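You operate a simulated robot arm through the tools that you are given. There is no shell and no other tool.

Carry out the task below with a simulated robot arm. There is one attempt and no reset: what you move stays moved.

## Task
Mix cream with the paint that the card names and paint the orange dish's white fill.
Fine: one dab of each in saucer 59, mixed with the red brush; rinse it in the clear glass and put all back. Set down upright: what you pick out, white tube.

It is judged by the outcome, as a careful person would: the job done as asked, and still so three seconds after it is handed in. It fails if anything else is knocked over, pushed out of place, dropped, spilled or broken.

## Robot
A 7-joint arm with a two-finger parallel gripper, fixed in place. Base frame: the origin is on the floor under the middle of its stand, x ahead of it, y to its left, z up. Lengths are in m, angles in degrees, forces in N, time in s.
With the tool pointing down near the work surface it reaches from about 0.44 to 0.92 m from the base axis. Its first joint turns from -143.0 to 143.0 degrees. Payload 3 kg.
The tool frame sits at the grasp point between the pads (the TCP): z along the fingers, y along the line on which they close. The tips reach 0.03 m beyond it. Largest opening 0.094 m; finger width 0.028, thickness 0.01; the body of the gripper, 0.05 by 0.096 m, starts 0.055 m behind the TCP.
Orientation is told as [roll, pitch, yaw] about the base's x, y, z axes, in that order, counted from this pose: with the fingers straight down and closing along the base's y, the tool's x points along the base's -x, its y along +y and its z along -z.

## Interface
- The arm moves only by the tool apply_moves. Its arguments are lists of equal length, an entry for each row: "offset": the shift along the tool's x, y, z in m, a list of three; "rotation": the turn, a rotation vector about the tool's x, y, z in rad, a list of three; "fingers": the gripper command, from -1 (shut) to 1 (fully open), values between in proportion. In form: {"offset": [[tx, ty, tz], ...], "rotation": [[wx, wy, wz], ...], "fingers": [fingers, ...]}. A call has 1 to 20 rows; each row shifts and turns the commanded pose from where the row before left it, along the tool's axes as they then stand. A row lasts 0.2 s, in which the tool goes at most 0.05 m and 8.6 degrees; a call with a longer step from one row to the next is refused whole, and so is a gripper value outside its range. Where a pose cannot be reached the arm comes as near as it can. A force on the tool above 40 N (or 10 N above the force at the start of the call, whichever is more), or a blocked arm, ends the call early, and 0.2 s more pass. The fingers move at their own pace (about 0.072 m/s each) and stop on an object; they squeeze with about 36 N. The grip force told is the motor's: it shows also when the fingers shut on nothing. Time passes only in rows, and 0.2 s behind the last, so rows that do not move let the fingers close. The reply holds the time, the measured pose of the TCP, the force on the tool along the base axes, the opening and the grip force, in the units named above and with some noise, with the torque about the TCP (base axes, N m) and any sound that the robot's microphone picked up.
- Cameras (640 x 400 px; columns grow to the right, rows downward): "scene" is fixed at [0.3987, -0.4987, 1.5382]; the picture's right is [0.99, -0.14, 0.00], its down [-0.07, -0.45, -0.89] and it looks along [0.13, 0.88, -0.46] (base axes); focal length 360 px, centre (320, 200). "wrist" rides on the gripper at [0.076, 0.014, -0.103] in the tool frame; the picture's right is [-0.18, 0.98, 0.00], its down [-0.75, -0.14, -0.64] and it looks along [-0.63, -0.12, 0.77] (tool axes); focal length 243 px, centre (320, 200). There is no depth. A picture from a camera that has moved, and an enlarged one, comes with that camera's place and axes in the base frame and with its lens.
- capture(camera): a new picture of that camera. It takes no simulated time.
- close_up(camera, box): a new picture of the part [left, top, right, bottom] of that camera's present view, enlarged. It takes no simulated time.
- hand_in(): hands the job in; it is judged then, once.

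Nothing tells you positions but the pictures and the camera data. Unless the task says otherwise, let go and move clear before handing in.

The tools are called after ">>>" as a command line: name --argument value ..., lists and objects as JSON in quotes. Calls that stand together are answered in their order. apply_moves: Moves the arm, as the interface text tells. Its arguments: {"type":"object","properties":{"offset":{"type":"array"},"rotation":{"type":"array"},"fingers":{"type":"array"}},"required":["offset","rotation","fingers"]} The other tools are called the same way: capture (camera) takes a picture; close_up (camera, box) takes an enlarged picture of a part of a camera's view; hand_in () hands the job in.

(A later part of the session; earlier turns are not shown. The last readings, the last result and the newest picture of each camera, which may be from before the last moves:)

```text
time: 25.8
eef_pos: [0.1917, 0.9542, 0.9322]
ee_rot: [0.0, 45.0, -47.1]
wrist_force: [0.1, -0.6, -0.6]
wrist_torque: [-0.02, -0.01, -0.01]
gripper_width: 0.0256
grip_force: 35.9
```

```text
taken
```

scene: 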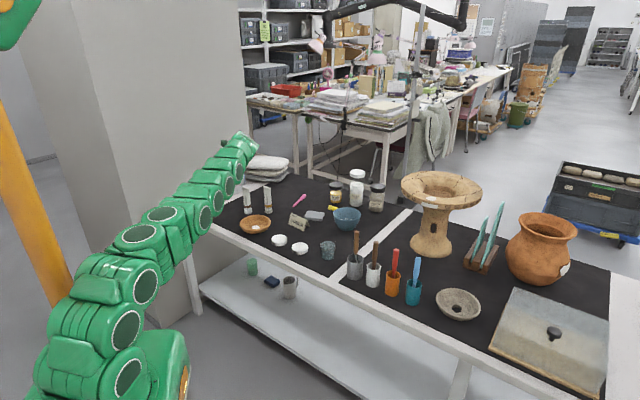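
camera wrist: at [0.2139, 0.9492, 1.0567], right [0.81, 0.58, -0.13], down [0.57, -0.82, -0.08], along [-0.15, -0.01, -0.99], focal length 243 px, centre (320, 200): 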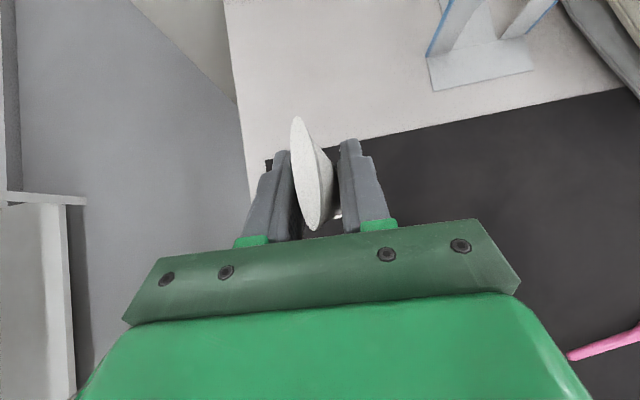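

The tube is held firmly and nothing is left on the mat. Carrying it over to saucer 59.

>>> apply_moves --offset '[[-0.0098, -0.0004, -0.0098], [-0.0196, -0.0008, -0.0196], [-0.0196, -0.0008, -0.0196], [-0.0196, -0.0008, -0.0196], [-0.0196, -0.0008, -0.0196], [-0.0196, -0.0008, -0.0196], [-0.0196, -0.0008, -0.0196], [-0.0196, -0.0008, -0.0196], [-0.0196, -0.0008, -0.0196], [-0.0196, -0.0008, -0.0196], [-0.0196, -0.0008, -0.0196], [-0.0196, -0.0008, -0.0196], [-0.0196, -0.0008, -0.0196], [-0.0196, -0.0008, -0.0196], [-0.0196, -0.0008, -0.0196], [-0.0196, -0.001, -0.0196], [-0.0098, -0.001, -0.0098], [0, 0, 0]]' --rotation '[[0, 0, 0], [0, 0, 0], [0, 0, 0], [0, 0, 0], [0, 0, 0], [0, 0, 0], [0, 0, 0], [0, 0, 0], [0, 0, 0], [0, 0, 0], [0, 0, 0], [0, 0, 0], [0, 0, 0], [0, 0, 0], [0, 0, 0], [0, 0, 0], [0, 0, 0], [0, 0, 0]]' --fingers '[-0.52, -0.52, -0.52, -0.52, -0.52, -0.52, -0.52, -0.52, -0.52, -0.52, -0.52, -0.52, -0.52, -0.52, -0.52, -0.52, -0.52, -0.52]'

>>> capture --camera "wrist"

>>> capture --camera "scene"

>>> close_up --camera "scene" --box '[230, 180, 350, 260]'

```text
time: 29.6
eef_pos: [0.4799, 0.6177, 0.931]
ee_rot: [0.0, 45.0, -47.1]
wrist_force: [0.0, -0.3, 0.1]
wrist_torque: [-0.03, 0.02, -0.01]
gripper_width: 0.0258
grip_force: 35.5
```

```text
taken
camera wrist: at [0.5036, 0.6127, 1.0555], right [0.81, 0.57, -0.13], down [0.57, -0.82, -0.08], along [-0.15, -0.01, -0.99], focal length 243 px, centre (320, 200)
```

wrist: 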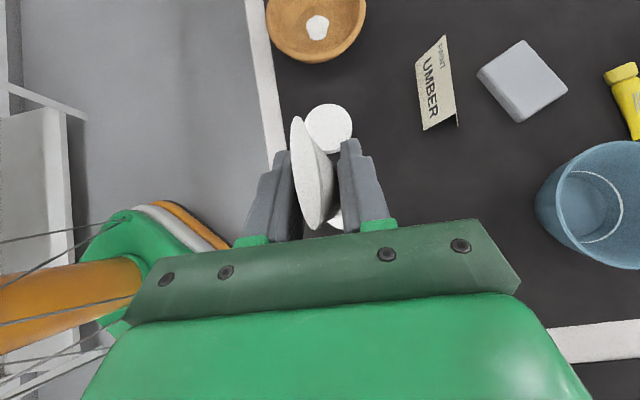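

```text
taken
```

scene: 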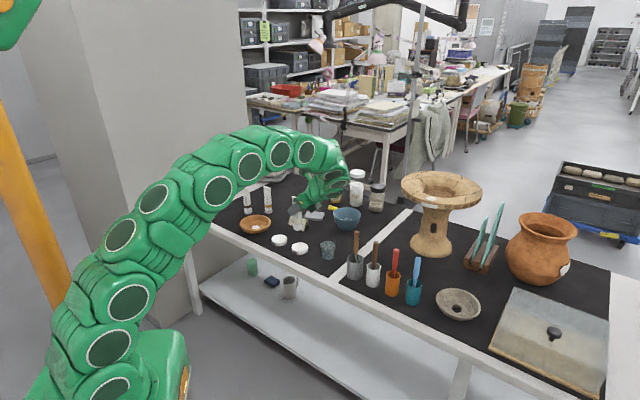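

```text
5.00 times, centred on (290, 220) of scene
camera zoom: at [0.3987, -0.4987, 1.5382], right [0.99, -0.14, 0.0], down [-0.07, -0.45, -0.89], along [0.13, 0.88, -0.46], focal length 1801 px, centre (470, 100)
```

zoom: 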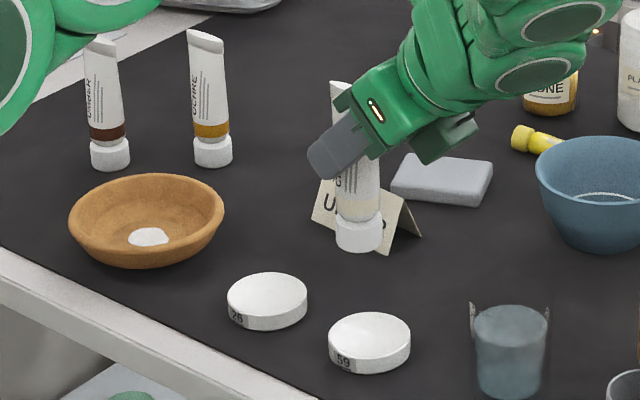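

The cream tube hangs upright near saucer 59, and nothing was disturbed. I'll lower it to about 2 cm above the middle of the saucer.

>>> apply_moves --offset '[[-0.0115, 0.002, 0.0115], [-0.0115, 0.002, 0.0115], [-0.0115, 0.002, 0.0115], [-0.0115, 0.002, 0.0115], [0, 0, 0]]' --rotation '[[0, 0, 0], [0, 0, 0], [0, 0, 0], [0, 0, 0], [0, 0, 0]]' --fingers '[-0.52, -0.52, -0.52, -0.52, -0.52]'

>>> close_up --camera "scene" --box '[260, 200, 340, 260]'

>>> close_up --camera "wrist" --box '[240, 80, 400, 240]'

```text
time: 30.8
eef_pos: [0.4868, 0.623, 0.8682]
ee_rot: [0.1, 44.9, -47.0]
wrist_force: [0.2, 0.1, 0.0]
wrist_torque: [0.0, 0.02, -0.04]
gripper_width: 0.0257
grip_force: 36.1
```

```text
6.67 times, centred on (300, 230) of scene
camera zoom: at [0.3987, -0.4987, 1.5382], right [0.99, -0.14, 0.0], down [-0.07, -0.45, -0.89], along [0.13, 0.88, -0.46], focal length 2401 px, centre (453, 0)
```

zoom: 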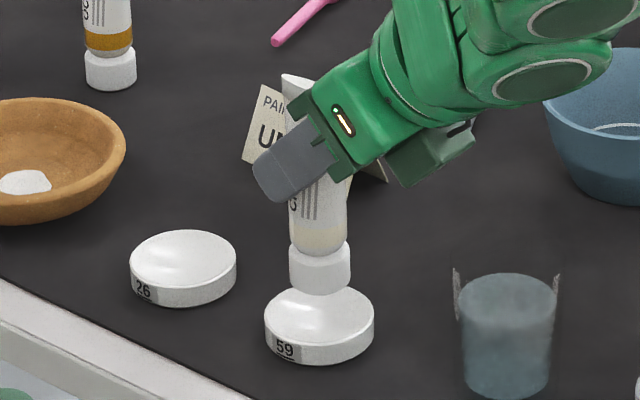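

```text
2.50 times, centred on (320, 160) of wrist
camera zoom: at [0.5101, 0.6182, 0.9917], right [0.81, 0.57, -0.13], down [0.57, -0.82, -0.08], along [-0.15, -0.01, -0.99], focal length 606 px, centre (320, 300)
```

zoom: 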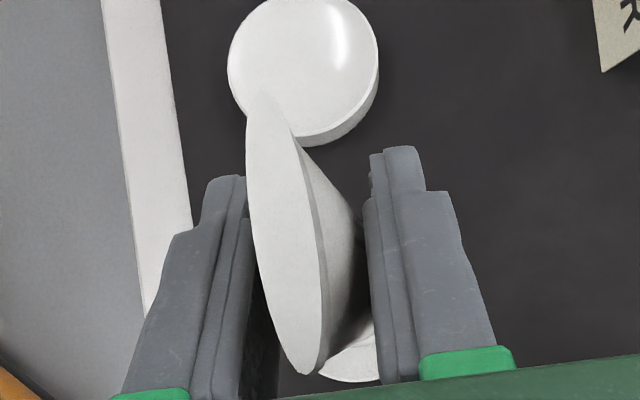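

The nozzle is centred over saucer 59 about 2 cm above its rim, and nothing has come out yet. I'll lower it another centimetre and check.

>>> apply_moves --offset '[[-0.0035, -0.001, 0.0035], [-0.0035, -0.001, 0.0035], [0, 0, 0]]' --rotation '[[0, 0, 0], [0, 0, 0], [0, 0, 0]]' --fingers '[-0.52, -0.52, -0.52]'

>>> close_up --camera "scene" --box '[270, 215, 330, 260]'

```text
time: 31.6
eef_pos: [0.4864, 0.6211, 0.8579]
ee_rot: [0.0, 45.0, -47.1]
wrist_force: [-0.4, 0.2, -1.5]
wrist_torque: [0.04, 0.01, -0.01]
gripper_width: 0.0256
grip_force: 36.1
```

```text
8.89 times, centred on (300, 238) of scene
camera zoom: at [0.3987, -0.4987, 1.5382], right [0.99, -0.14, 0.0], down [-0.07, -0.45, -0.89], along [0.13, 0.88, -0.46], focal length 3202 px, centre (498, -133)
```

zoom: 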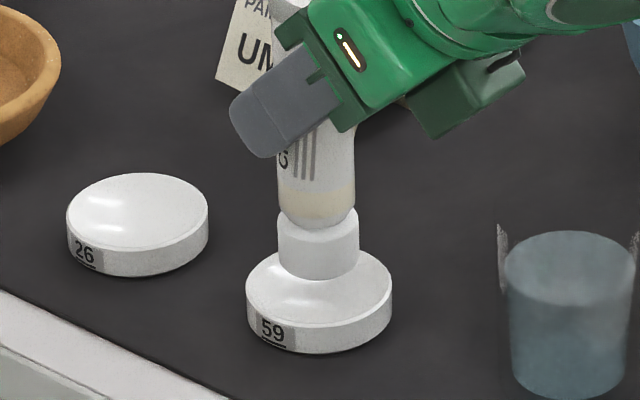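

No dab yet at steady grip. I'll give one brief hard squeeze and look.

>>> apply_moves --offset '[[0, 0, 0], [0, 0, 0]]' --rotation '[[0, 0, 0], [0, 0, 0]]' --fingers '[-1, -0.52]'

>>> close_up --camera "scene" --box '[270, 215, 330, 260]'

```text
time: 32.2
eef_pos: [0.4861, 0.623, 0.858]
ee_rot: [0.0, 45.0, -47.0]
wrist_force: [-0.6, -0.2, -0.8]
wrist_torque: [0.01, -0.01, 0.02]
gripper_width: 0.0256
grip_force: 36.2
```

```text
8.89 times, centred on (300, 238) of scene
camera zoom: at [0.3987, -0.4987, 1.5382], right [0.99, -0.14, 0.0], down [-0.07, -0.45, -0.89], along [0.13, 0.88, -0.46], focal length 3202 px, centre (498, -133)
```

zoom: 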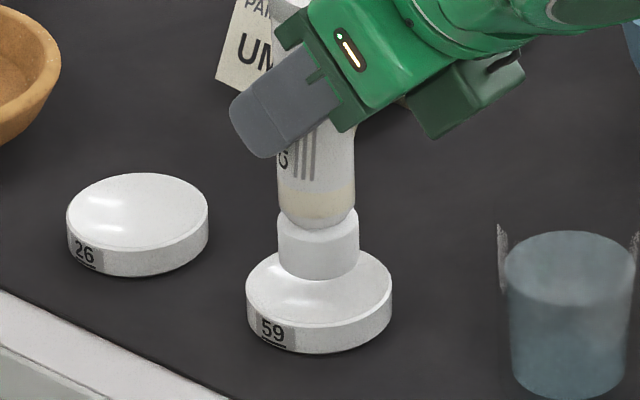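

>>> close_up --camera "scene" --box '[290, 234, 314, 252]'

>>> close_up --camera "wrist" --box '[280, 140, 400, 240]'

```text
16.00 times, centred on (302, 243) of scene
camera zoom: at [0.3987, -0.4987, 1.5382], right [0.99, -0.14, 0.0], down [-0.07, -0.45, -0.89], along [0.13, 0.88, -0.46], focal length 5763 px, centre (608, -488)
```

zoom: 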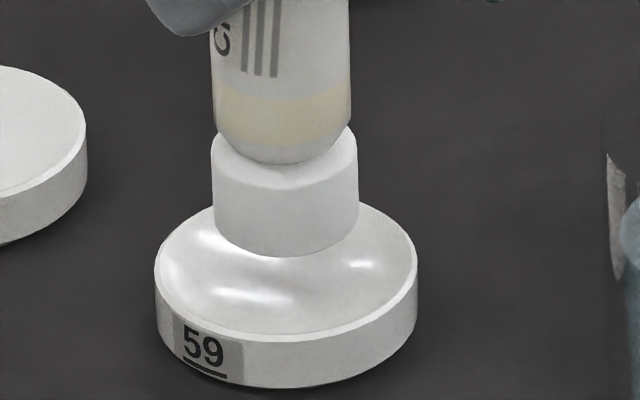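

```text
4.00 times, centred on (340, 190) of wrist
camera zoom: at [0.5094, 0.6171, 0.9825], right [0.81, 0.57, -0.13], down [0.57, -0.82, -0.08], along [-0.15, -0.01, -0.99], focal length 970 px, centre (240, 240)
```

zoom: 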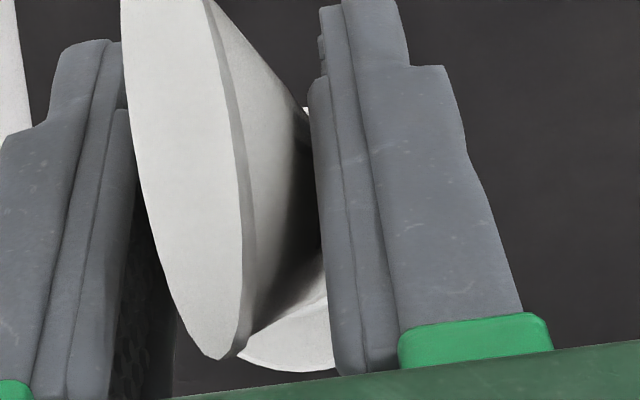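

No cream has appeared. A squeeze may need to start from a light grip, so I'll lower a little more for safety, relax the grip slightly, and check the force.

>>> apply_moves --offset '[[-0.0042, 0, 0.0042], [0, 0, 0], [0, 0, 0]]' --rotation '[[0, 0, 0], [0, 0, 0], [0, 0, 0]]' --fingers '[-0.5, -0.48, -0.475]'

>>> close_up --camera "scene" --box '[270, 215, 330, 260]'

```text
time: 33.0
eef_pos: [0.4868, 0.6218, 0.8523]
ee_rot: [0.0, 45.0, -47.1]
wrist_force: [0.1, 0.4, -0.6]
wrist_torque: [0.0, 0.01, -0.03]
gripper_width: 0.0262
grip_force: 36.0
```

```text
8.89 times, centred on (300, 238) of scene
camera zoom: at [0.3987, -0.4987, 1.5382], right [0.99, -0.14, 0.0], down [-0.07, -0.45, -0.89], along [0.13, 0.88, -0.46], focal length 3202 px, centre (498, -133)
```

zoom: 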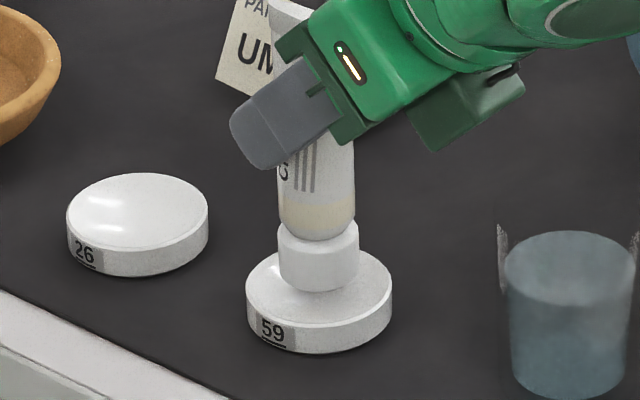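

>>> apply_moves --offset '[[0, 0, 0], [0, 0, 0]]' --rotation '[[0, 0, 0], [0, 0, 0]]' --fingers '[-0.468, -0.463]'

```text
time: 33.6
eef_pos: [0.4857, 0.6229, 0.8518]
ee_rot: [0.1, 45.1, -47.0]
wrist_force: [0.3, 0.0, -0.1]
wrist_torque: [-0.03, 0.0, -0.01]
gripper_width: 0.0252
grip_force: 0.3
```

>>> close_up --camera "scene" --box '[270, 205, 330, 260]'

>>> close_up --camera "wrist" --box '[240, 100, 400, 240]'

```text
7.27 times, centred on (300, 232) of scene
camera zoom: at [0.3987, -0.4987, 1.5382], right [0.99, -0.14, 0.0], down [-0.07, -0.45, -0.89], along [0.13, 0.88, -0.46], focal length 2620 px, centre (466, -36)
```

zoom: 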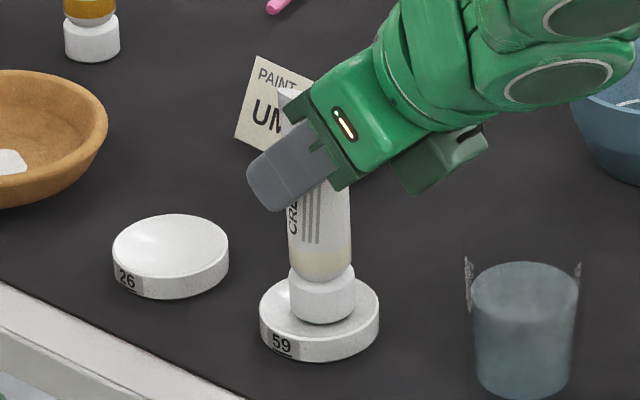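

```text
2.86 times, centred on (320, 170) of wrist
camera zoom: at [0.5094, 0.6177, 0.9764], right [0.81, 0.57, -0.13], down [0.57, -0.82, -0.08], along [-0.15, -0.01, -0.99], focal length 693 px, centre (320, 286)
```

zoom: 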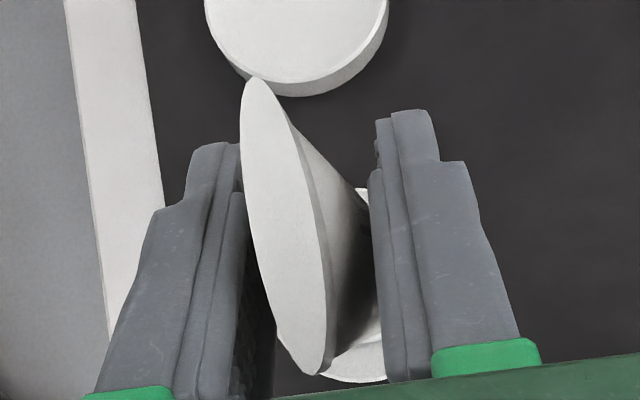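

The tube slid a few millimetres and now rests upright on the saucer, still between the pads. I'll open slightly, go down to the same grip as before, and squeeze again while watching for a dab.

>>> apply_moves --offset '[[0, 0, 0], [-0.0042, 0.0005, 0.0042], [-0.0042, 0.0005, 0.0042], [0, 0, 0]]' --rotation '[[0, 0, 0], [0, 0, 0], [0, 0, 0], [0, 0, 0]]' --fingers '[-0.3, -0.3, -0.3, -0.3]'

>>> close_up --camera "scene" --box '[270, 205, 330, 260]'

>>> close_up --camera "wrist" --box '[240, 100, 400, 240]'

```text
time: 34.6
eef_pos: [0.4858, 0.6224, 0.839]
ee_rot: [0.0, 45.0, -47.1]
wrist_force: [0.4, 0.6, -0.2]
wrist_torque: [0.0, -0.01, -0.01]
gripper_width: 0.0328
grip_force: 0.0
```

```text
7.27 times, centred on (300, 232) of scene
camera zoom: at [0.3987, -0.4987, 1.5382], right [0.99, -0.14, 0.0], down [-0.07, -0.45, -0.89], along [0.13, 0.88, -0.46], focal length 2620 px, centre (466, -36)
```

zoom: 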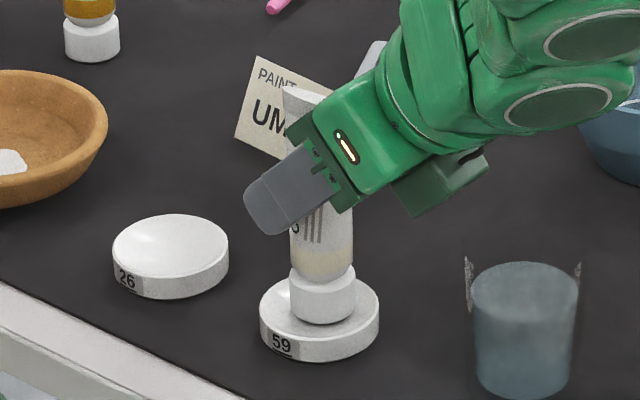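

```text
2.86 times, centred on (320, 170) of wrist
camera zoom: at [0.5102, 0.6186, 0.9635], right [0.81, 0.57, -0.13], down [0.57, -0.82, -0.08], along [-0.15, -0.01, -0.99], focal length 693 px, centre (320, 286)
```

zoom: 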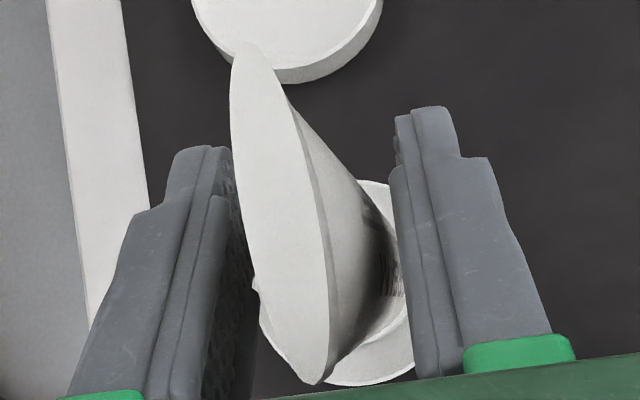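

>>> apply_moves --offset '[[0, 0, 0], [0, 0, 0], [0, 0, 0], [0, 0, 0]]' --rotation '[[0, 0, 0], [0, 0, 0], [0, 0, 0], [0, 0, 0]]' --fingers '[-0.42, -0.52, -0.52, -0.52]'

>>> close_up --camera "scene" --box '[270, 205, 330, 260]'

>>> close_up --camera "wrist" --box '[240, 100, 400, 240]'

```text
time: 35.6
eef_pos: [0.4873, 0.6221, 0.8392]
ee_rot: [0.1, 45.0, -47.0]
wrist_force: [0.9, 0.8, -0.2]
wrist_torque: [0.03, 0.02, 0.01]
gripper_width: 0.0272
grip_force: 35.5
```

```text
7.27 times, centred on (300, 232) of scene
camera zoom: at [0.3987, -0.4987, 1.5382], right [0.99, -0.14, 0.0], down [-0.07, -0.45, -0.89], along [0.13, 0.88, -0.46], focal length 2620 px, centre (466, -36)
```

zoom: 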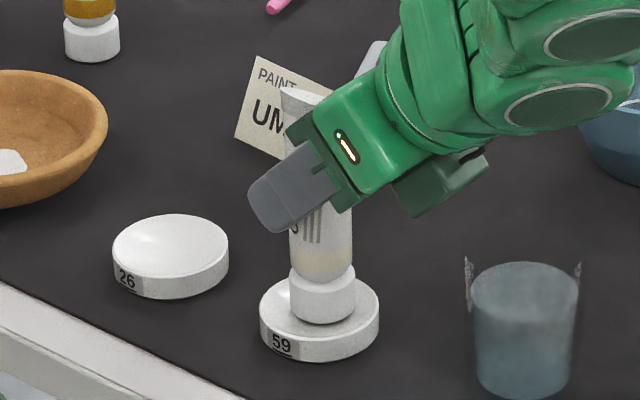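

```text
2.86 times, centred on (320, 170) of wrist
camera zoom: at [0.5103, 0.6186, 0.9636], right [0.81, 0.57, -0.13], down [0.57, -0.82, -0.08], along [-0.15, -0.01, -0.99], focal length 693 px, centre (320, 286)
```

zoom: 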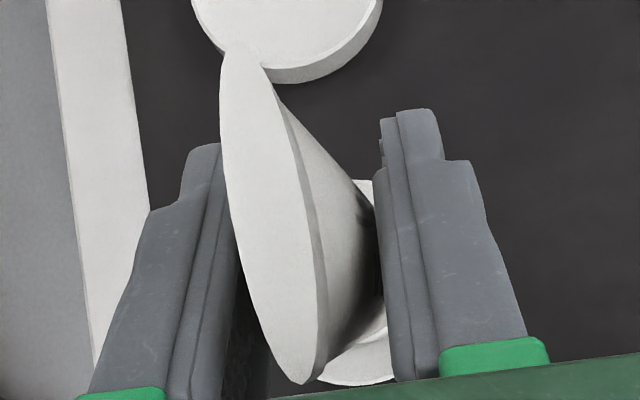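

Gripped again at full force with the tube in the saucer. I'll lift it 3 cm and look into the saucer.

>>> apply_moves --offset '[[0.0035, 0, -0.0035], [0.0071, 0, -0.0071], [0.0106, 0, -0.0106], [0, 0, 0]]' --rotation '[[0, 0, 0], [0, 0, 0], [0, 0, 0], [0, 0, 0]]' --fingers '[-0.52, -0.52, -0.52, -0.52]'

>>> close_up --camera "scene" --box '[270, 205, 330, 260]'

>>> close_up --camera "scene" --box '[288, 232, 312, 256]'

```text
time: 36.6
eef_pos: [0.4872, 0.6242, 0.8696]
ee_rot: [0.0, 45.0, -47.0]
wrist_force: [0.8, 0.5, -1.3]
wrist_torque: [-0.02, -0.01, -0.01]
gripper_width: 0.0271
grip_force: 35.9
```

```text
7.27 times, centred on (300, 232) of scene
camera zoom: at [0.3987, -0.4987, 1.5382], right [0.99, -0.14, 0.0], down [-0.07, -0.45, -0.89], along [0.13, 0.88, -0.46], focal length 2620 px, centre (466, -36)
```

zoom: 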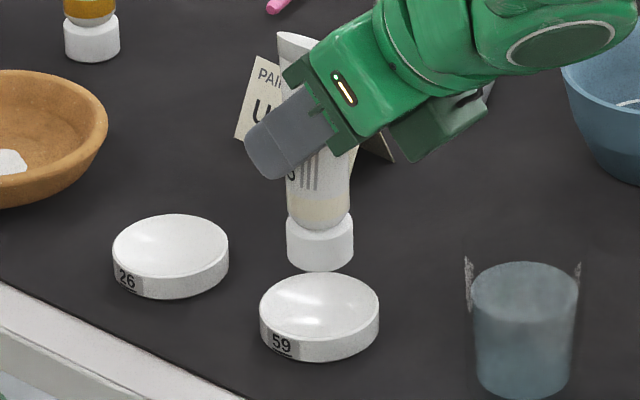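

```text
16.00 times, centred on (300, 244) of scene
camera zoom: at [0.3987, -0.4987, 1.5382], right [0.99, -0.14, 0.0], down [-0.07, -0.45, -0.89], along [0.13, 0.88, -0.46], focal length 5763 px, centre (640, -504)
```

zoom: 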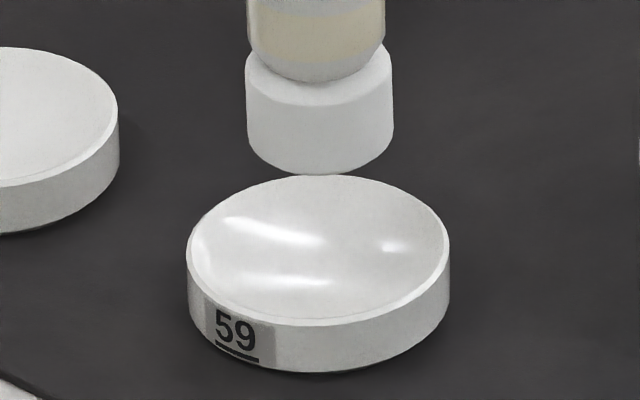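

Saucer 59 is still clean, so no dab has come out. I'll hold the nozzle about 1.5 cm above the saucer and try a longer full-shut squeeze.

>>> apply_moves --offset '[[-0.0053, -0.001, 0.0053], [-0.0053, -0.001, 0.0053], [0, 0, 0], [0, 0, 0], [0, 0, 0], [0, 0, 0]]' --rotation '[[0, 0, 0], [0, 0, 0], [0, 0, 0], [0, 0, 0], [0, 0, 0], [0, 0, 0]]' --fingers '[-0.52, -0.52, -0.52, -1, -1, -0.52]'

>>> close_up --camera "scene" --box '[282, 222, 318, 256]'

```text
time: 38.0
eef_pos: [0.484, 0.6236, 0.8546]
ee_rot: [-0.1, 45.0, -46.9]
wrist_force: [0.3, -0.2, -2.3]
wrist_torque: [-0.02, 0.03, 0.01]
gripper_width: 0.027
grip_force: 36.0
```

```text
11.76 times, centred on (300, 239) of scene
camera zoom: at [0.3987, -0.4987, 1.5382], right [0.99, -0.14, 0.0], down [-0.07, -0.45, -0.89], along [0.13, 0.88, -0.46], focal length 4238 px, centre (555, -259)
```

zoom: 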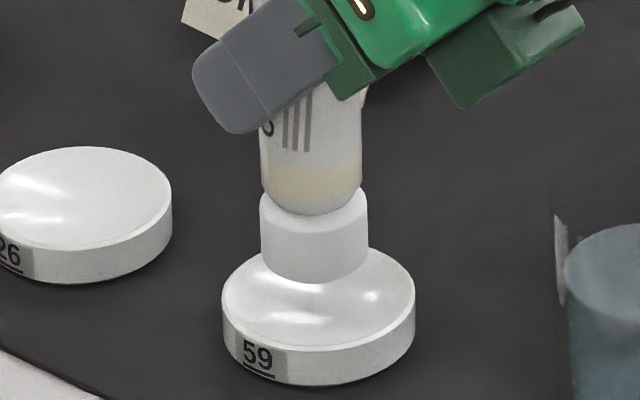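

Still nothing. I'll try varying the grip force in the air more carefully, a few millimetres above the saucer, to learn how it responds.

>>> apply_moves --offset '[[-0.0035, 0, 0.0035], [0, 0, 0]]' --rotation '[[0, 0, 0], [0, 0, 0]]' --fingers '[-0.46, -0.45]'

```text
time: 38.6
eef_pos: [0.4864, 0.6243, 0.8503]
ee_rot: [0.0, 45.0, -47.1]
wrist_force: [0.5, 0.0, -1.3]
wrist_torque: [0.02, 0.01, 0.03]
gripper_width: 0.0269
grip_force: 35.8
```

>>> apply_moves --offset '[[0, 0, 0], [0, 0, 0]]' --rotation '[[0, 0, 0], [0, 0, 0]]' --fingers '[-0.445, -0.443]'

```text
time: 39.2
eef_pos: [0.4855, 0.6237, 0.849]
ee_rot: [0.0, 44.9, -47.0]
wrist_force: [-0.4, -0.1, -0.1]
wrist_torque: [0.0, 0.03, 0.02]
gripper_width: 0.0271
grip_force: 36.1
```

>>> apply_moves --offset '[[0, 0, 0]]' --rotation '[[0, 0, 0]]' --fingers '[-0.437]'

```text
time: 39.6
eef_pos: [0.4863, 0.6243, 0.8495]
ee_rot: [0.0, 45.0, -47.0]
wrist_force: [0.5, 0.9, -0.4]
wrist_torque: [-0.02, -0.01, 0.0]
gripper_width: 0.0266
grip_force: 0.0
```

>>> close_up --camera "scene" --box '[270, 205, 330, 260]'

>>> close_up --camera "wrist" --box '[240, 100, 400, 240]'

```text
7.27 times, centred on (300, 232) of scene
camera zoom: at [0.3987, -0.4987, 1.5382], right [0.99, -0.14, 0.0], down [-0.07, -0.45, -0.89], along [0.13, 0.88, -0.46], focal length 2620 px, centre (466, -36)
```

zoom: 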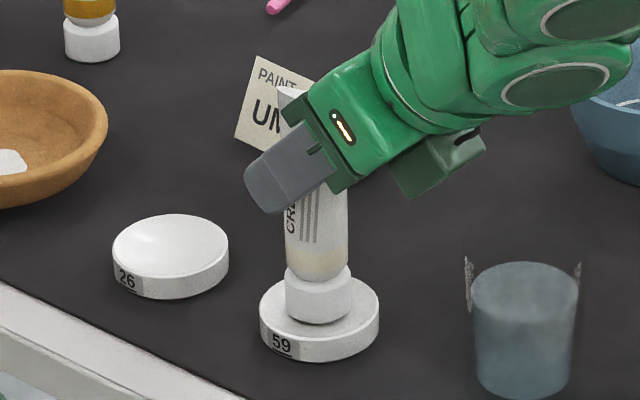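

```text
2.86 times, centred on (320, 170) of wrist
camera zoom: at [0.5085, 0.6191, 0.9741], right [0.81, 0.57, -0.13], down [0.57, -0.82, -0.08], along [-0.15, -0.01, -0.99], focal length 693 px, centre (320, 286)
```

zoom: 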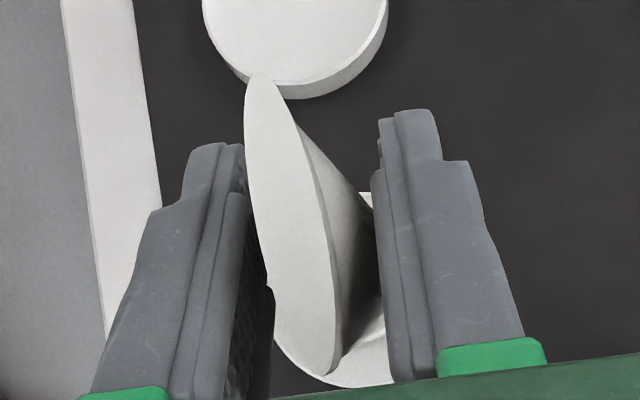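

The tube slid down again and rests upright in the saucer. I'll regrip it low and hold a full-shut squeeze for longer, then lift and look.

>>> apply_moves --offset '[[0, 0, 0], [-0.0057, 0, 0.0057], [-0.0035, 0, 0.0035], [0, 0, 0], [0, 0, 0], [0, 0, 0], [0, 0, 0], [0, 0, 0]]' --rotation '[[0, 0, 0], [0, 0, 0], [0, 0, 0], [0, 0, 0], [0, 0, 0], [0, 0, 0], [0, 0, 0], [0, 0, 0]]' --fingers '[-0.25, -0.25, -0.25, -0.45, -1, -1, -1, -1]'

>>> apply_moves --offset '[[0.0053, 0, -0.0053], [0.0106, 0, -0.0106], [0, 0, 0]]' --rotation '[[0, 0, 0], [0, 0, 0], [0, 0, 0]]' --fingers '[-1, -1, -1]'

>>> close_up --camera "scene" --box '[270, 205, 330, 260]'

```text
time: 41.4
eef_pos: [0.4845, 0.6229, 0.8362]
ee_rot: [0.1, 45.0, -47.1]
wrist_force: [-0.1, 0.0, 0.4]
wrist_torque: [0.02, 0.0, -0.01]
gripper_width: 0.0274
grip_force: 36.7
```

```text
time: 42.2
eef_pos: [0.4873, 0.6232, 0.8577]
ee_rot: [0.0, 45.0, -47.0]
wrist_force: [0.1, 0.1, 0.2]
wrist_torque: [0.03, 0.0, -0.01]
gripper_width: 0.0276
grip_force: 36.2
```

```text
7.27 times, centred on (300, 232) of scene
camera zoom: at [0.3987, -0.4987, 1.5382], right [0.99, -0.14, 0.0], down [-0.07, -0.45, -0.89], along [0.13, 0.88, -0.46], focal length 2620 px, centre (466, -36)
```

zoom: 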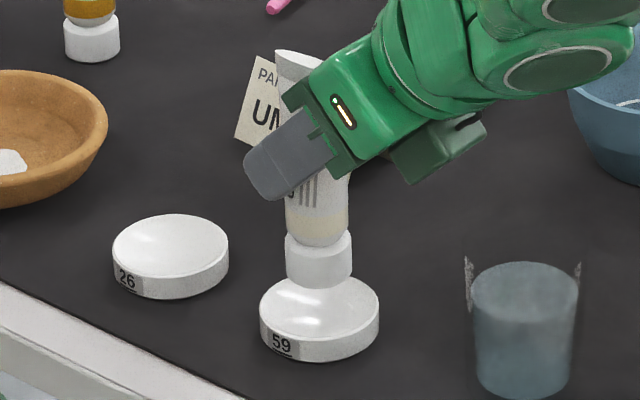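

Still no paint. Gripping across the flat faces only holds at full force, so I'll set the tube down in the saucer and regrip it across its wide direction. There it widens upward, so a light hold can carry it and a real squeeze is then possible.

>>> apply_moves --offset '[[-0.0071, 0, 0.0071], [-0.0053, 0, 0.0053], [-0.0018, 0, 0.0018], [0, 0, 0]]' --rotation '[[0, 0, 0], [0, 0, 0], [0, 0, 0], [0, 0, 0]]' --fingers '[-0.6, -0.6, -0.6, -0.6]'

>>> close_up --camera "scene" --box '[270, 205, 330, 260]'

```text
time: 43.2
eef_pos: [0.4845, 0.6225, 0.8387]
ee_rot: [-0.1, 45.0, -47.1]
wrist_force: [-0.2, 0.9, -0.5]
wrist_torque: [-0.03, 0.02, -0.01]
gripper_width: 0.0275
grip_force: 35.6
```

```text
7.27 times, centred on (300, 232) of scene
camera zoom: at [0.3987, -0.4987, 1.5382], right [0.99, -0.14, 0.0], down [-0.07, -0.45, -0.89], along [0.13, 0.88, -0.46], focal length 2620 px, centre (466, -36)
```

zoom: 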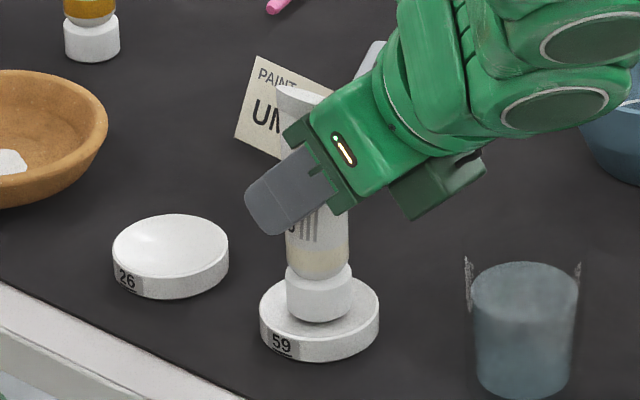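

>>> apply_moves --offset '[[-0.0014, 0, 0.0014], [0, 0, 0], [0, 0, 0], [0, 0, 0], [0, 0, -0.02], [0, 0, -0.04], [0, 0, -0.04], [0, 0, 0]]' --rotation '[[0, 0, 0], [0, 0, 0], [0, 0, 0], [0, 0, 0], [0, 0, 0], [0, 0, 0], [0, 0, 0], [0, 0, 0]]' --fingers '[-0.5, -0.4, -0.2, 0.2, 0.2, 0.2, 0.2, 0.2]'

>>> close_up --camera "scene" --box '[270, 195, 330, 260]'

>>> capture --camera "wrist"

```text
time: 45.0
eef_pos: [0.5355, 0.5731, 0.907]
ee_rot: [-0.1, 45.0, -46.9]
wrist_force: [-0.3, -0.4, -0.1]
wrist_torque: [0.01, 0.01, 0.03]
gripper_width: 0.0561
grip_force: 0.1
```

```text
6.15 times, centred on (300, 228) of scene
camera zoom: at [0.3987, -0.4987, 1.5382], right [0.99, -0.14, 0.0], down [-0.07, -0.45, -0.89], along [0.13, 0.88, -0.46], focal length 2217 px, centre (443, 31)
```

zoom: 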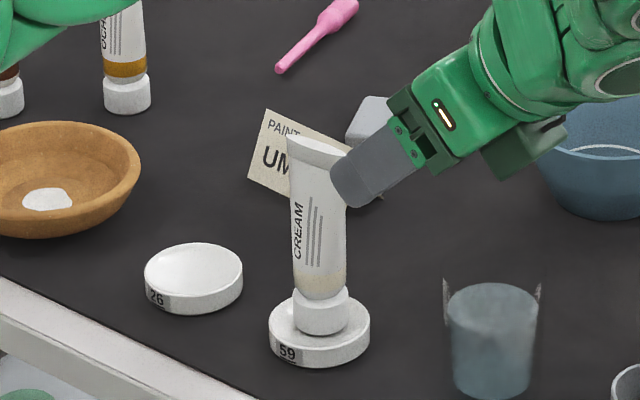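

```text
taken
camera wrist: at [0.5591, 0.568, 1.033], right [0.81, 0.58, -0.13], down [0.57, -0.82, -0.08], along [-0.15, -0.01, -0.99], focal length 243 px, centre (320, 200)
```

wrist: 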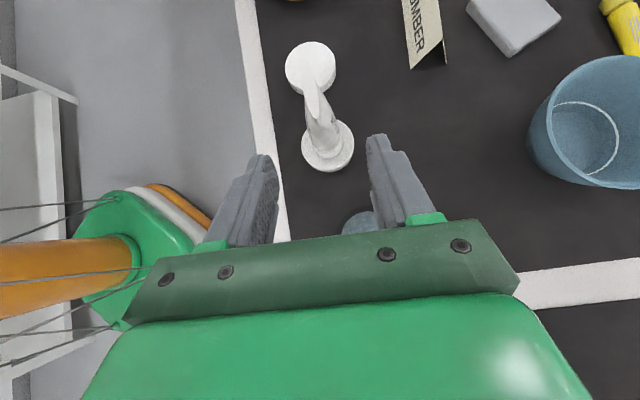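

The tube stands securely upright in the saucer. I'll go up and reorient the gripper (yaw 45°, tilted 30° the other way) to grip across the crimp's width.

>>> apply_moves --offset '[[0.0247, 0, -0.0247], [0.0247, 0, -0.0247], [0.0247, 0, -0.0247], [0.0247, 0, -0.0247], [0, 0, 0], [0, 0, 0], [0, 0, 0], [0, 0, 0], [0, 0, 0], [0, 0, 0]]' --rotation '[[0, 0, 0], [0, 0, 0], [0, 0, 0], [0, 0, 0], [0, -0.1309, 0], [0, -0.1309, 0], [0, -0.1309, 0], [0, -0.1309, 0], [0, -0.1309, 0], [0, -0.1309, 0]]' --fingers '[0.4, 0.4, 0.4, 0.4, 0.4, 0.4, 0.4, 0.4, 0.4, 0.4]'

>>> apply_moves --offset '[[0, 0, 0], [0, 0, 0], [0, 0, 0], [0, 0, 0], [0, 0, 0], [0, 0, 0], [0, 0, 0], [0, 0, 0], [0, 0, 0], [0, 0, 0], [0, 0, 0], [0, 0, 0], [0, 0, 0], [0, 0, 0], [0, 0, 0], [0, 0, 0]]' --rotation '[[0, 0, -0.146], [0, 0, -0.146], [0, 0, -0.146], [0, 0, -0.146], [0, 0, -0.146], [0, 0, -0.146], [0, 0, -0.146], [0, 0, -0.146], [0, 0, -0.146], [0, 0, -0.146], [0, 0, -0.146], [0, -0.1309, 0], [0, -0.1309, 0], [0, -0.1309, 0], [0, -0.1309, 0], [0, 0, 0]]' --fingers '[0.4, 0.4, 0.4, 0.4, 0.4, 0.4, 0.4, 0.4, 0.4, 0.4, 0.4, 0.4, 0.4, 0.4, 0.4, 0.4]'

>>> capture --camera "wrist"

>>> capture --camera "scene"

```text
time: 47.2
eef_pos: [0.536, 0.5719, 1.0471]
ee_rot: [0.0, -0.1, -47.0]
wrist_force: [0.6, 0.5, 0.2]
wrist_torque: [-0.01, 0.0, 0.0]
gripper_width: 0.0657
grip_force: 0.0
```

```text
time: 50.6
eef_pos: [0.5356, 0.5729, 1.0484]
ee_rot: [-0.1, -30.1, 45.1]
wrist_force: [0.3, -0.3, -0.1]
wrist_torque: [-0.03, 0.03, 0.01]
gripper_width: 0.0657
grip_force: 0.1
```

```text
taken
camera wrist: at [0.4418, 0.4984, 1.0968], right [-0.58, 0.81, 0.09], down [0.33, 0.13, 0.93], along [0.74, 0.58, -0.35], focal length 243 px, centre (320, 200)
```

wrist: 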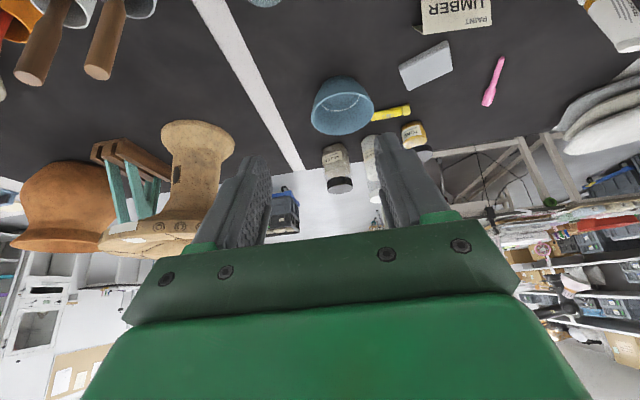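

```text
taken
```

scene: 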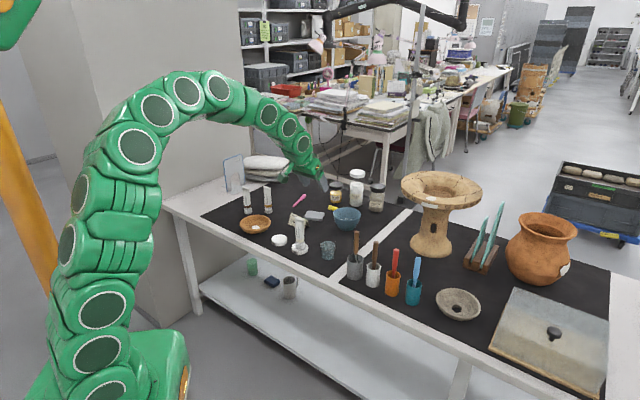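

The tube is still upright in saucer 59. I'll move to a pre-grasp point short of it along the new approach line and check the view.

>>> apply_moves --offset '[[0.0217, 0.0142, 0.0194], [0.0217, 0.0142, 0.0194], [0.0217, 0.0142, 0.0194], [0.0217, 0.0142, 0.0194], [0.0217, 0.0142, 0.0194], [0, 0, 0]]' --rotation '[[0, 0, 0], [0, 0, 0], [0, 0, 0], [0, 0, 0], [0, 0, 0], [0, 0, 0]]' --fingers '[0.6, 0.6, 0.6, 0.6, 0.6, 0.6]'

>>> capture --camera "wrist"

>>> close_up --camera "scene" --box '[240, 170, 340, 260]'

```text
time: 52.0
eef_pos: [0.4549, 0.5899, 0.9075]
ee_rot: [0.0, -30.0, 45.0]
wrist_force: [-0.2, 0.0, -0.4]
wrist_torque: [0.0, 0.06, 0.03]
gripper_width: 0.0749
grip_force: 0.1
```

```text
taken
camera wrist: at [0.3607, 0.5155, 0.9576], right [-0.58, 0.81, 0.09], down [0.33, 0.14, 0.93], along [0.74, 0.57, -0.35], focal length 243 px, centre (320, 200)
```

wrist: 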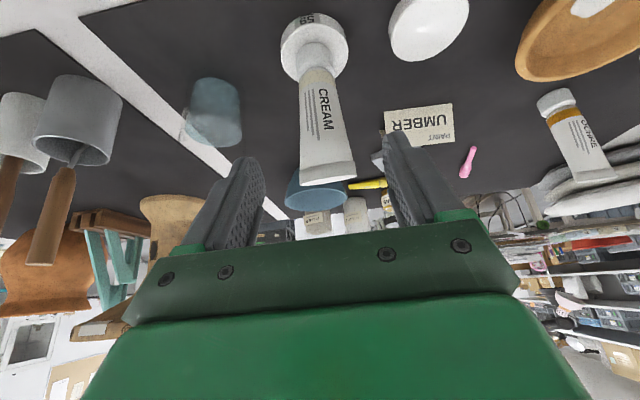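

```text
4.44 times, centred on (290, 215) of scene
camera zoom: at [0.3987, -0.4987, 1.5382], right [0.99, -0.14, 0.0], down [-0.07, -0.45, -0.89], along [0.13, 0.88, -0.46], focal length 1601 px, centre (453, 133)
```

zoom: 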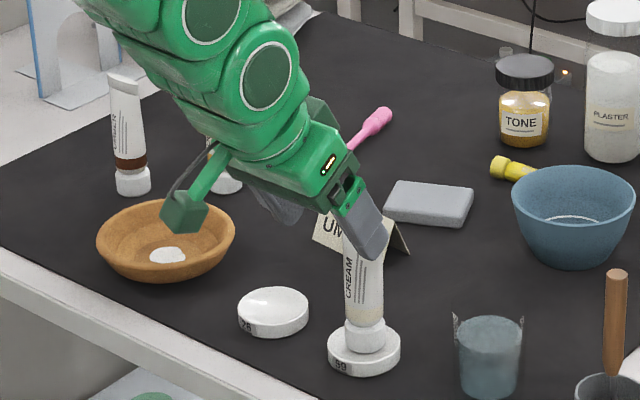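

The tube is face-on and centred between the fingers. I'll advance along the tool axis.

>>> apply_moves --offset '[[0, 0, 0.022], [0, 0, 0.022], [0, 0, 0.022], [0, 0, 0.021], [0, 0, 0]]' --rotation '[[0, 0, 0], [0, 0, 0], [0, 0, 0], [0, 0, 0], [0, 0, 0]]' --fingers '[0.4, 0.4, 0.4, 0.4, 0.4]'

>>> capture --camera "wrist"

>>> close_up --camera "scene" --box '[260, 190, 340, 260]'

```text
time: 53.2
eef_pos: [0.4839, 0.6203, 0.8311]
ee_rot: [-0.1, -30.0, 45.2]
wrist_force: [0.0, 1.5, 0.2]
wrist_torque: [0.01, -0.02, 0.04]
gripper_width: 0.0658
grip_force: 0.1
```

```text
taken
camera wrist: at [0.3907, 0.5462, 0.8806], right [-0.58, 0.81, 0.09], down [0.33, 0.14, 0.93], along [0.74, 0.57, -0.35], focal length 243 px, centre (320, 200)
```

wrist: 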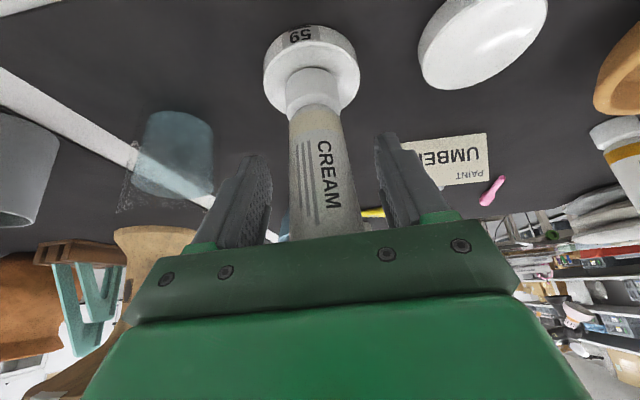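

```text
5.71 times, centred on (300, 225) of scene
camera zoom: at [0.3987, -0.4987, 1.5382], right [0.99, -0.14, 0.0], down [-0.07, -0.45, -0.89], along [0.13, 0.88, -0.46], focal length 2058 px, centre (434, 57)
```

zoom: 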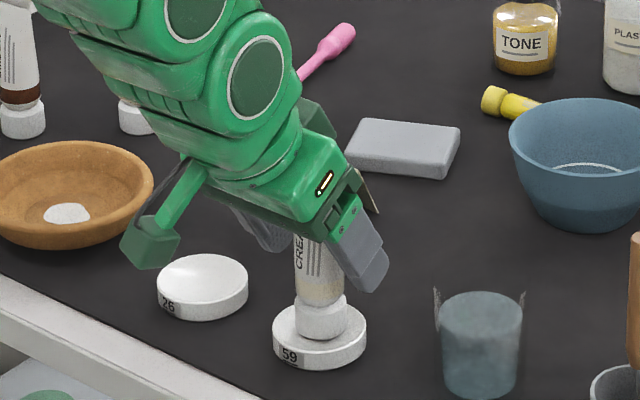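

The tube is centred. Closing gently in steps, watching force.

>>> apply_moves --offset '[[0, 0, 0], [0, 0, 0], [0, 0, 0]]' --rotation '[[0, 0, 0], [0, 0, 0], [0, 0, 0]]' --fingers '[0.1, -0.05, -0.1]'

>>> apply_moves --offset '[[0, 0, 0], [0, 0, 0]]' --rotation '[[0, 0, 0], [0, 0, 0]]' --fingers '[-0.13, -0.15]'

```text
time: 54.0
eef_pos: [0.4835, 0.6207, 0.8321]
ee_rot: [0.0, -30.1, 45.2]
wrist_force: [-0.7, -0.2, -0.5]
wrist_torque: [0.0, 0.04, -0.05]
gripper_width: 0.0425
grip_force: 0.1
```

```text
time: 54.6
eef_pos: [0.4834, 0.6201, 0.8323]
ee_rot: [0.0, -29.9, 45.1]
wrist_force: [0.7, -0.4, 1.3]
wrist_torque: [-0.04, -0.03, 0.01]
gripper_width: 0.0415
grip_force: 36.3
```

>>> apply_moves --offset '[[0, 0, 0], [0, 0, 0]]' --rotation '[[0, 0, 0], [0, 0, 0]]' --fingers '[-0.14, -0.138]'

```text
time: 55.2
eef_pos: [0.483, 0.6195, 0.833]
ee_rot: [0.1, -30.0, 45.1]
wrist_force: [0.1, 0.6, 0.4]
wrist_torque: [-0.04, 0.0, -0.02]
gripper_width: 0.0415
grip_force: 30.6
```

>>> apply_moves --offset '[[0, 0, 0], [0, 0, 0]]' --rotation '[[0, 0, 0], [0, 0, 0]]' --fingers '[-0.132, -0.13]'

>>> close_up --camera "wrist" --box '[220, 0, 420, 240]'

```text
time: 55.8
eef_pos: [0.484, 0.6196, 0.8309]
ee_rot: [0.0, -30.0, 45.1]
wrist_force: [-0.2, -1.0, 0.3]
wrist_torque: [0.0, -0.04, 0.01]
gripper_width: 0.0421
grip_force: 18.5
```

```text
1.67 times, centred on (320, 120) of wrist
camera zoom: at [0.3906, 0.5463, 0.8808], right [-0.58, 0.81, 0.09], down [0.33, 0.14, 0.93], along [0.74, 0.57, -0.35], focal length 404 px, centre (320, 333)
```

zoom: 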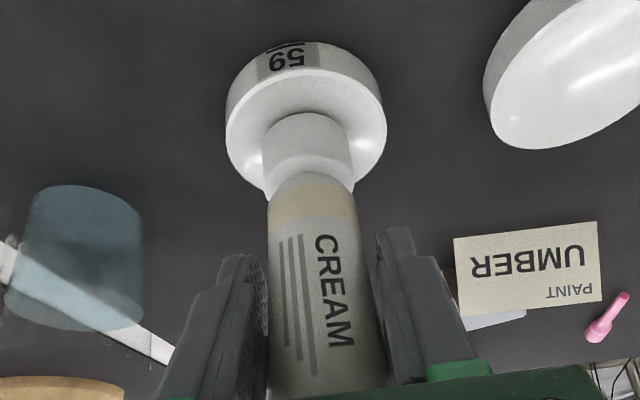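

Here the grip varies smoothly: about 18 N at −0.13. I'll lift 1 cm with this light hold.

>>> apply_moves --offset '[[-0.002, 0, -0.0035], [-0.003, 0, -0.0052], [0, 0, 0]]' --rotation '[[0, 0, 0], [0, 0, 0], [0, 0, 0]]' --fingers '[-0.129, -0.128, -0.128]'

>>> close_up --camera "wrist" --box '[220, 0, 420, 240]'

>>> close_up --camera "scene" --box '[270, 205, 330, 260]'

```text
time: 56.6
eef_pos: [0.4841, 0.6205, 0.8428]
ee_rot: [0.0, -30.0, 45.0]
wrist_force: [-0.6, -0.4, 0.6]
wrist_torque: [-0.01, -0.01, 0.0]
gripper_width: 0.0416
grip_force: 0.0
```

```text
1.67 times, centred on (320, 120) of wrist
camera zoom: at [0.3905, 0.5464, 0.8922], right [-0.58, 0.81, 0.09], down [0.33, 0.14, 0.93], along [0.74, 0.57, -0.35], focal length 404 px, centre (320, 333)
```

zoom: 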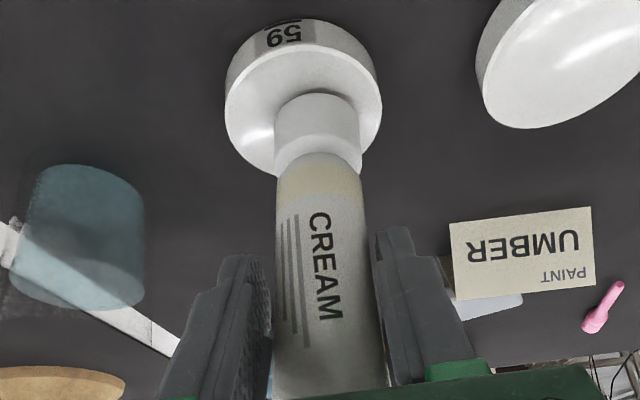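

```text
7.27 times, centred on (300, 232) of scene
camera zoom: at [0.3987, -0.4987, 1.5382], right [0.99, -0.14, 0.0], down [-0.07, -0.45, -0.89], along [0.13, 0.88, -0.46], focal length 2620 px, centre (466, -36)
```

zoom: 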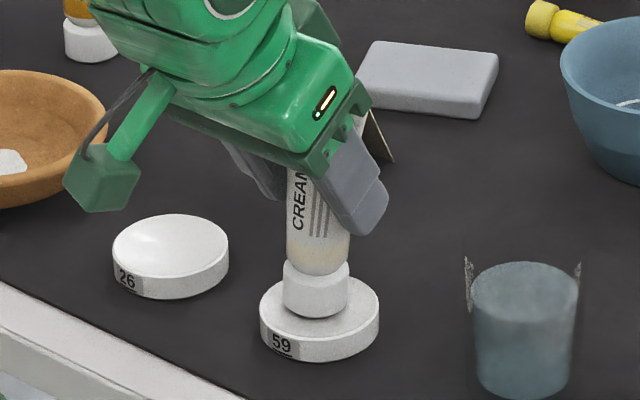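

The light hold failed here too: the tube turned slightly and stayed standing in the saucer. I'll back off and look at it before trying a better-controlled squeeze across the flat faces.

>>> apply_moves --offset '[[0, 0, 0], [0, 0, 0], [0, 0, -0.02], [0, 0, -0.035], [0, 0, -0.04], [0, 0, 0]]' --rotation '[[0, 0, 0], [0, 0, 0], [0, 0, 0], [0, 0, 0], [0, 0, 0], [0, 0, 0]]' --fingers '[0.1, 0.4, 0.4, 0.4, 0.4, 0.4]'

>>> capture --camera "wrist"

>>> close_up --camera "scene" --box '[270, 195, 330, 260]'

```text
time: 58.0
eef_pos: [0.4513, 0.5861, 0.9261]
ee_rot: [0.1, -29.9, 45.2]
wrist_force: [-0.2, -0.2, -0.3]
wrist_torque: [0.0, 0.02, -0.03]
gripper_width: 0.0656
grip_force: 0.1
```

```text
taken
camera wrist: at [0.3584, 0.512, 0.9748], right [-0.58, 0.81, 0.09], down [0.33, 0.13, 0.93], along [0.74, 0.58, -0.35], focal length 243 px, centre (320, 200)
```

wrist: 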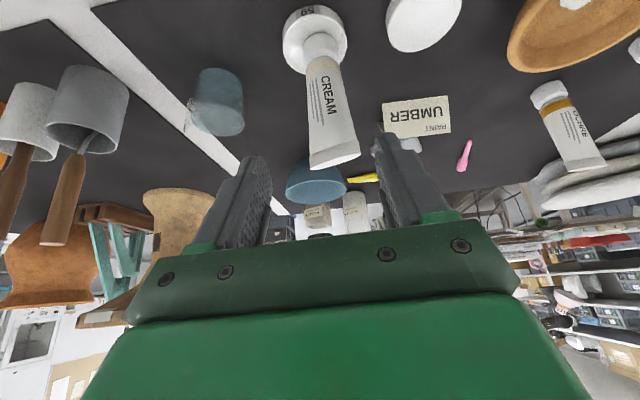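

```text
6.15 times, centred on (300, 228) of scene
camera zoom: at [0.3987, -0.4987, 1.5382], right [0.99, -0.14, 0.0], down [-0.07, -0.45, -0.89], along [0.13, 0.88, -0.46], focal length 2217 px, centre (443, 31)
```

zoom: 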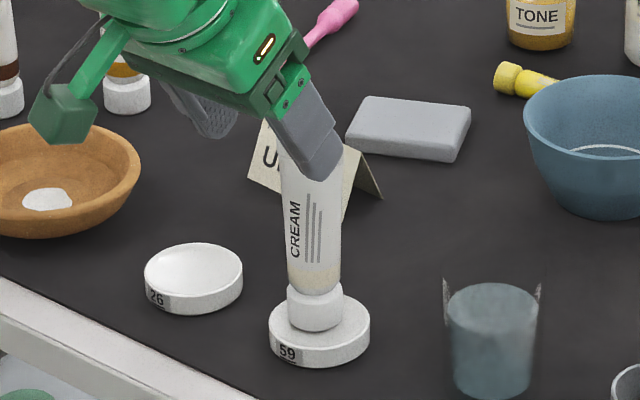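

The tube turned by roughly 10° but stands upright. I'll return to the earlier orientation, from which the camera looks straight down on it.

>>> apply_moves --offset '[[-0.0155, 0, -0.0269], [-0.0155, 0, -0.0269], [-0.0155, 0, -0.0269], [-0.0155, 0, -0.0269], [0, 0, 0], [0, 0, 0], [0, 0, 0], [0, 0, 0], [0, 0, 0], [0, 0, 0], [0, 0, 0], [0, 0, 0], [0, 0, 0], [0, 0, 0], [0, 0, 0], [0, 0, 0], [0, 0, 0], [0, 0, 0], [0, 0, 0]]' --rotation '[[0, 0, 0], [0, 0, 0], [0, 0, 0], [0, 0, 0], [0, 0.1309, 0], [0, 0.1309, 0], [0, 0.1309, 0], [0, 0.1309, 0], [0, 0, 0.146], [0, 0, 0.146], [0, 0, 0.146], [0, 0, 0.146], [0, 0, 0.146], [0, 0, 0.146], [0, 0, 0.146], [0, 0, 0.146], [0, 0, 0.146], [0, 0, 0.146], [0, 0, 0.146]]' --fingers '[0.4, 0.4, 0.4, 0.4, 0.4, 0.4, 0.4, 0.4, 0.4, 0.4, 0.4, 0.4, 0.4, 0.4, 0.4, 0.4, 0.4, 0.4, 0.4]'

>>> apply_moves --offset '[[0, 0, 0], [0, 0, 0], [0, 0, 0], [0, 0, 0], [0, 0, 0], [0, 0, 0], [0, 0, 0]]' --rotation '[[0, 0.1309, 0], [0, 0.1309, 0], [0, 0.1309, 0], [0, 0.1309, 0], [0, 0.1309, 0], [0, 0.1309, 0], [0, 0, 0]]' --fingers '[0.4, 0.4, 0.4, 0.4, 0.4, 0.4, 0.4]'

```text
time: 62.0
eef_pos: [0.4479, 0.5849, 1.0512]
ee_rot: [0.1, 0.0, -47.1]
wrist_force: [-0.9, 0.0, -0.4]
wrist_torque: [0.03, -0.01, 0.0]
gripper_width: 0.0659
grip_force: 0.1
```

```text
time: 63.6
eef_pos: [0.4499, 0.5857, 1.0499]
ee_rot: [0.1, 45.1, -47.0]
wrist_force: [0.3, -0.3, -0.3]
wrist_torque: [0.02, 0.0, 0.03]
gripper_width: 0.066
grip_force: 0.2
```

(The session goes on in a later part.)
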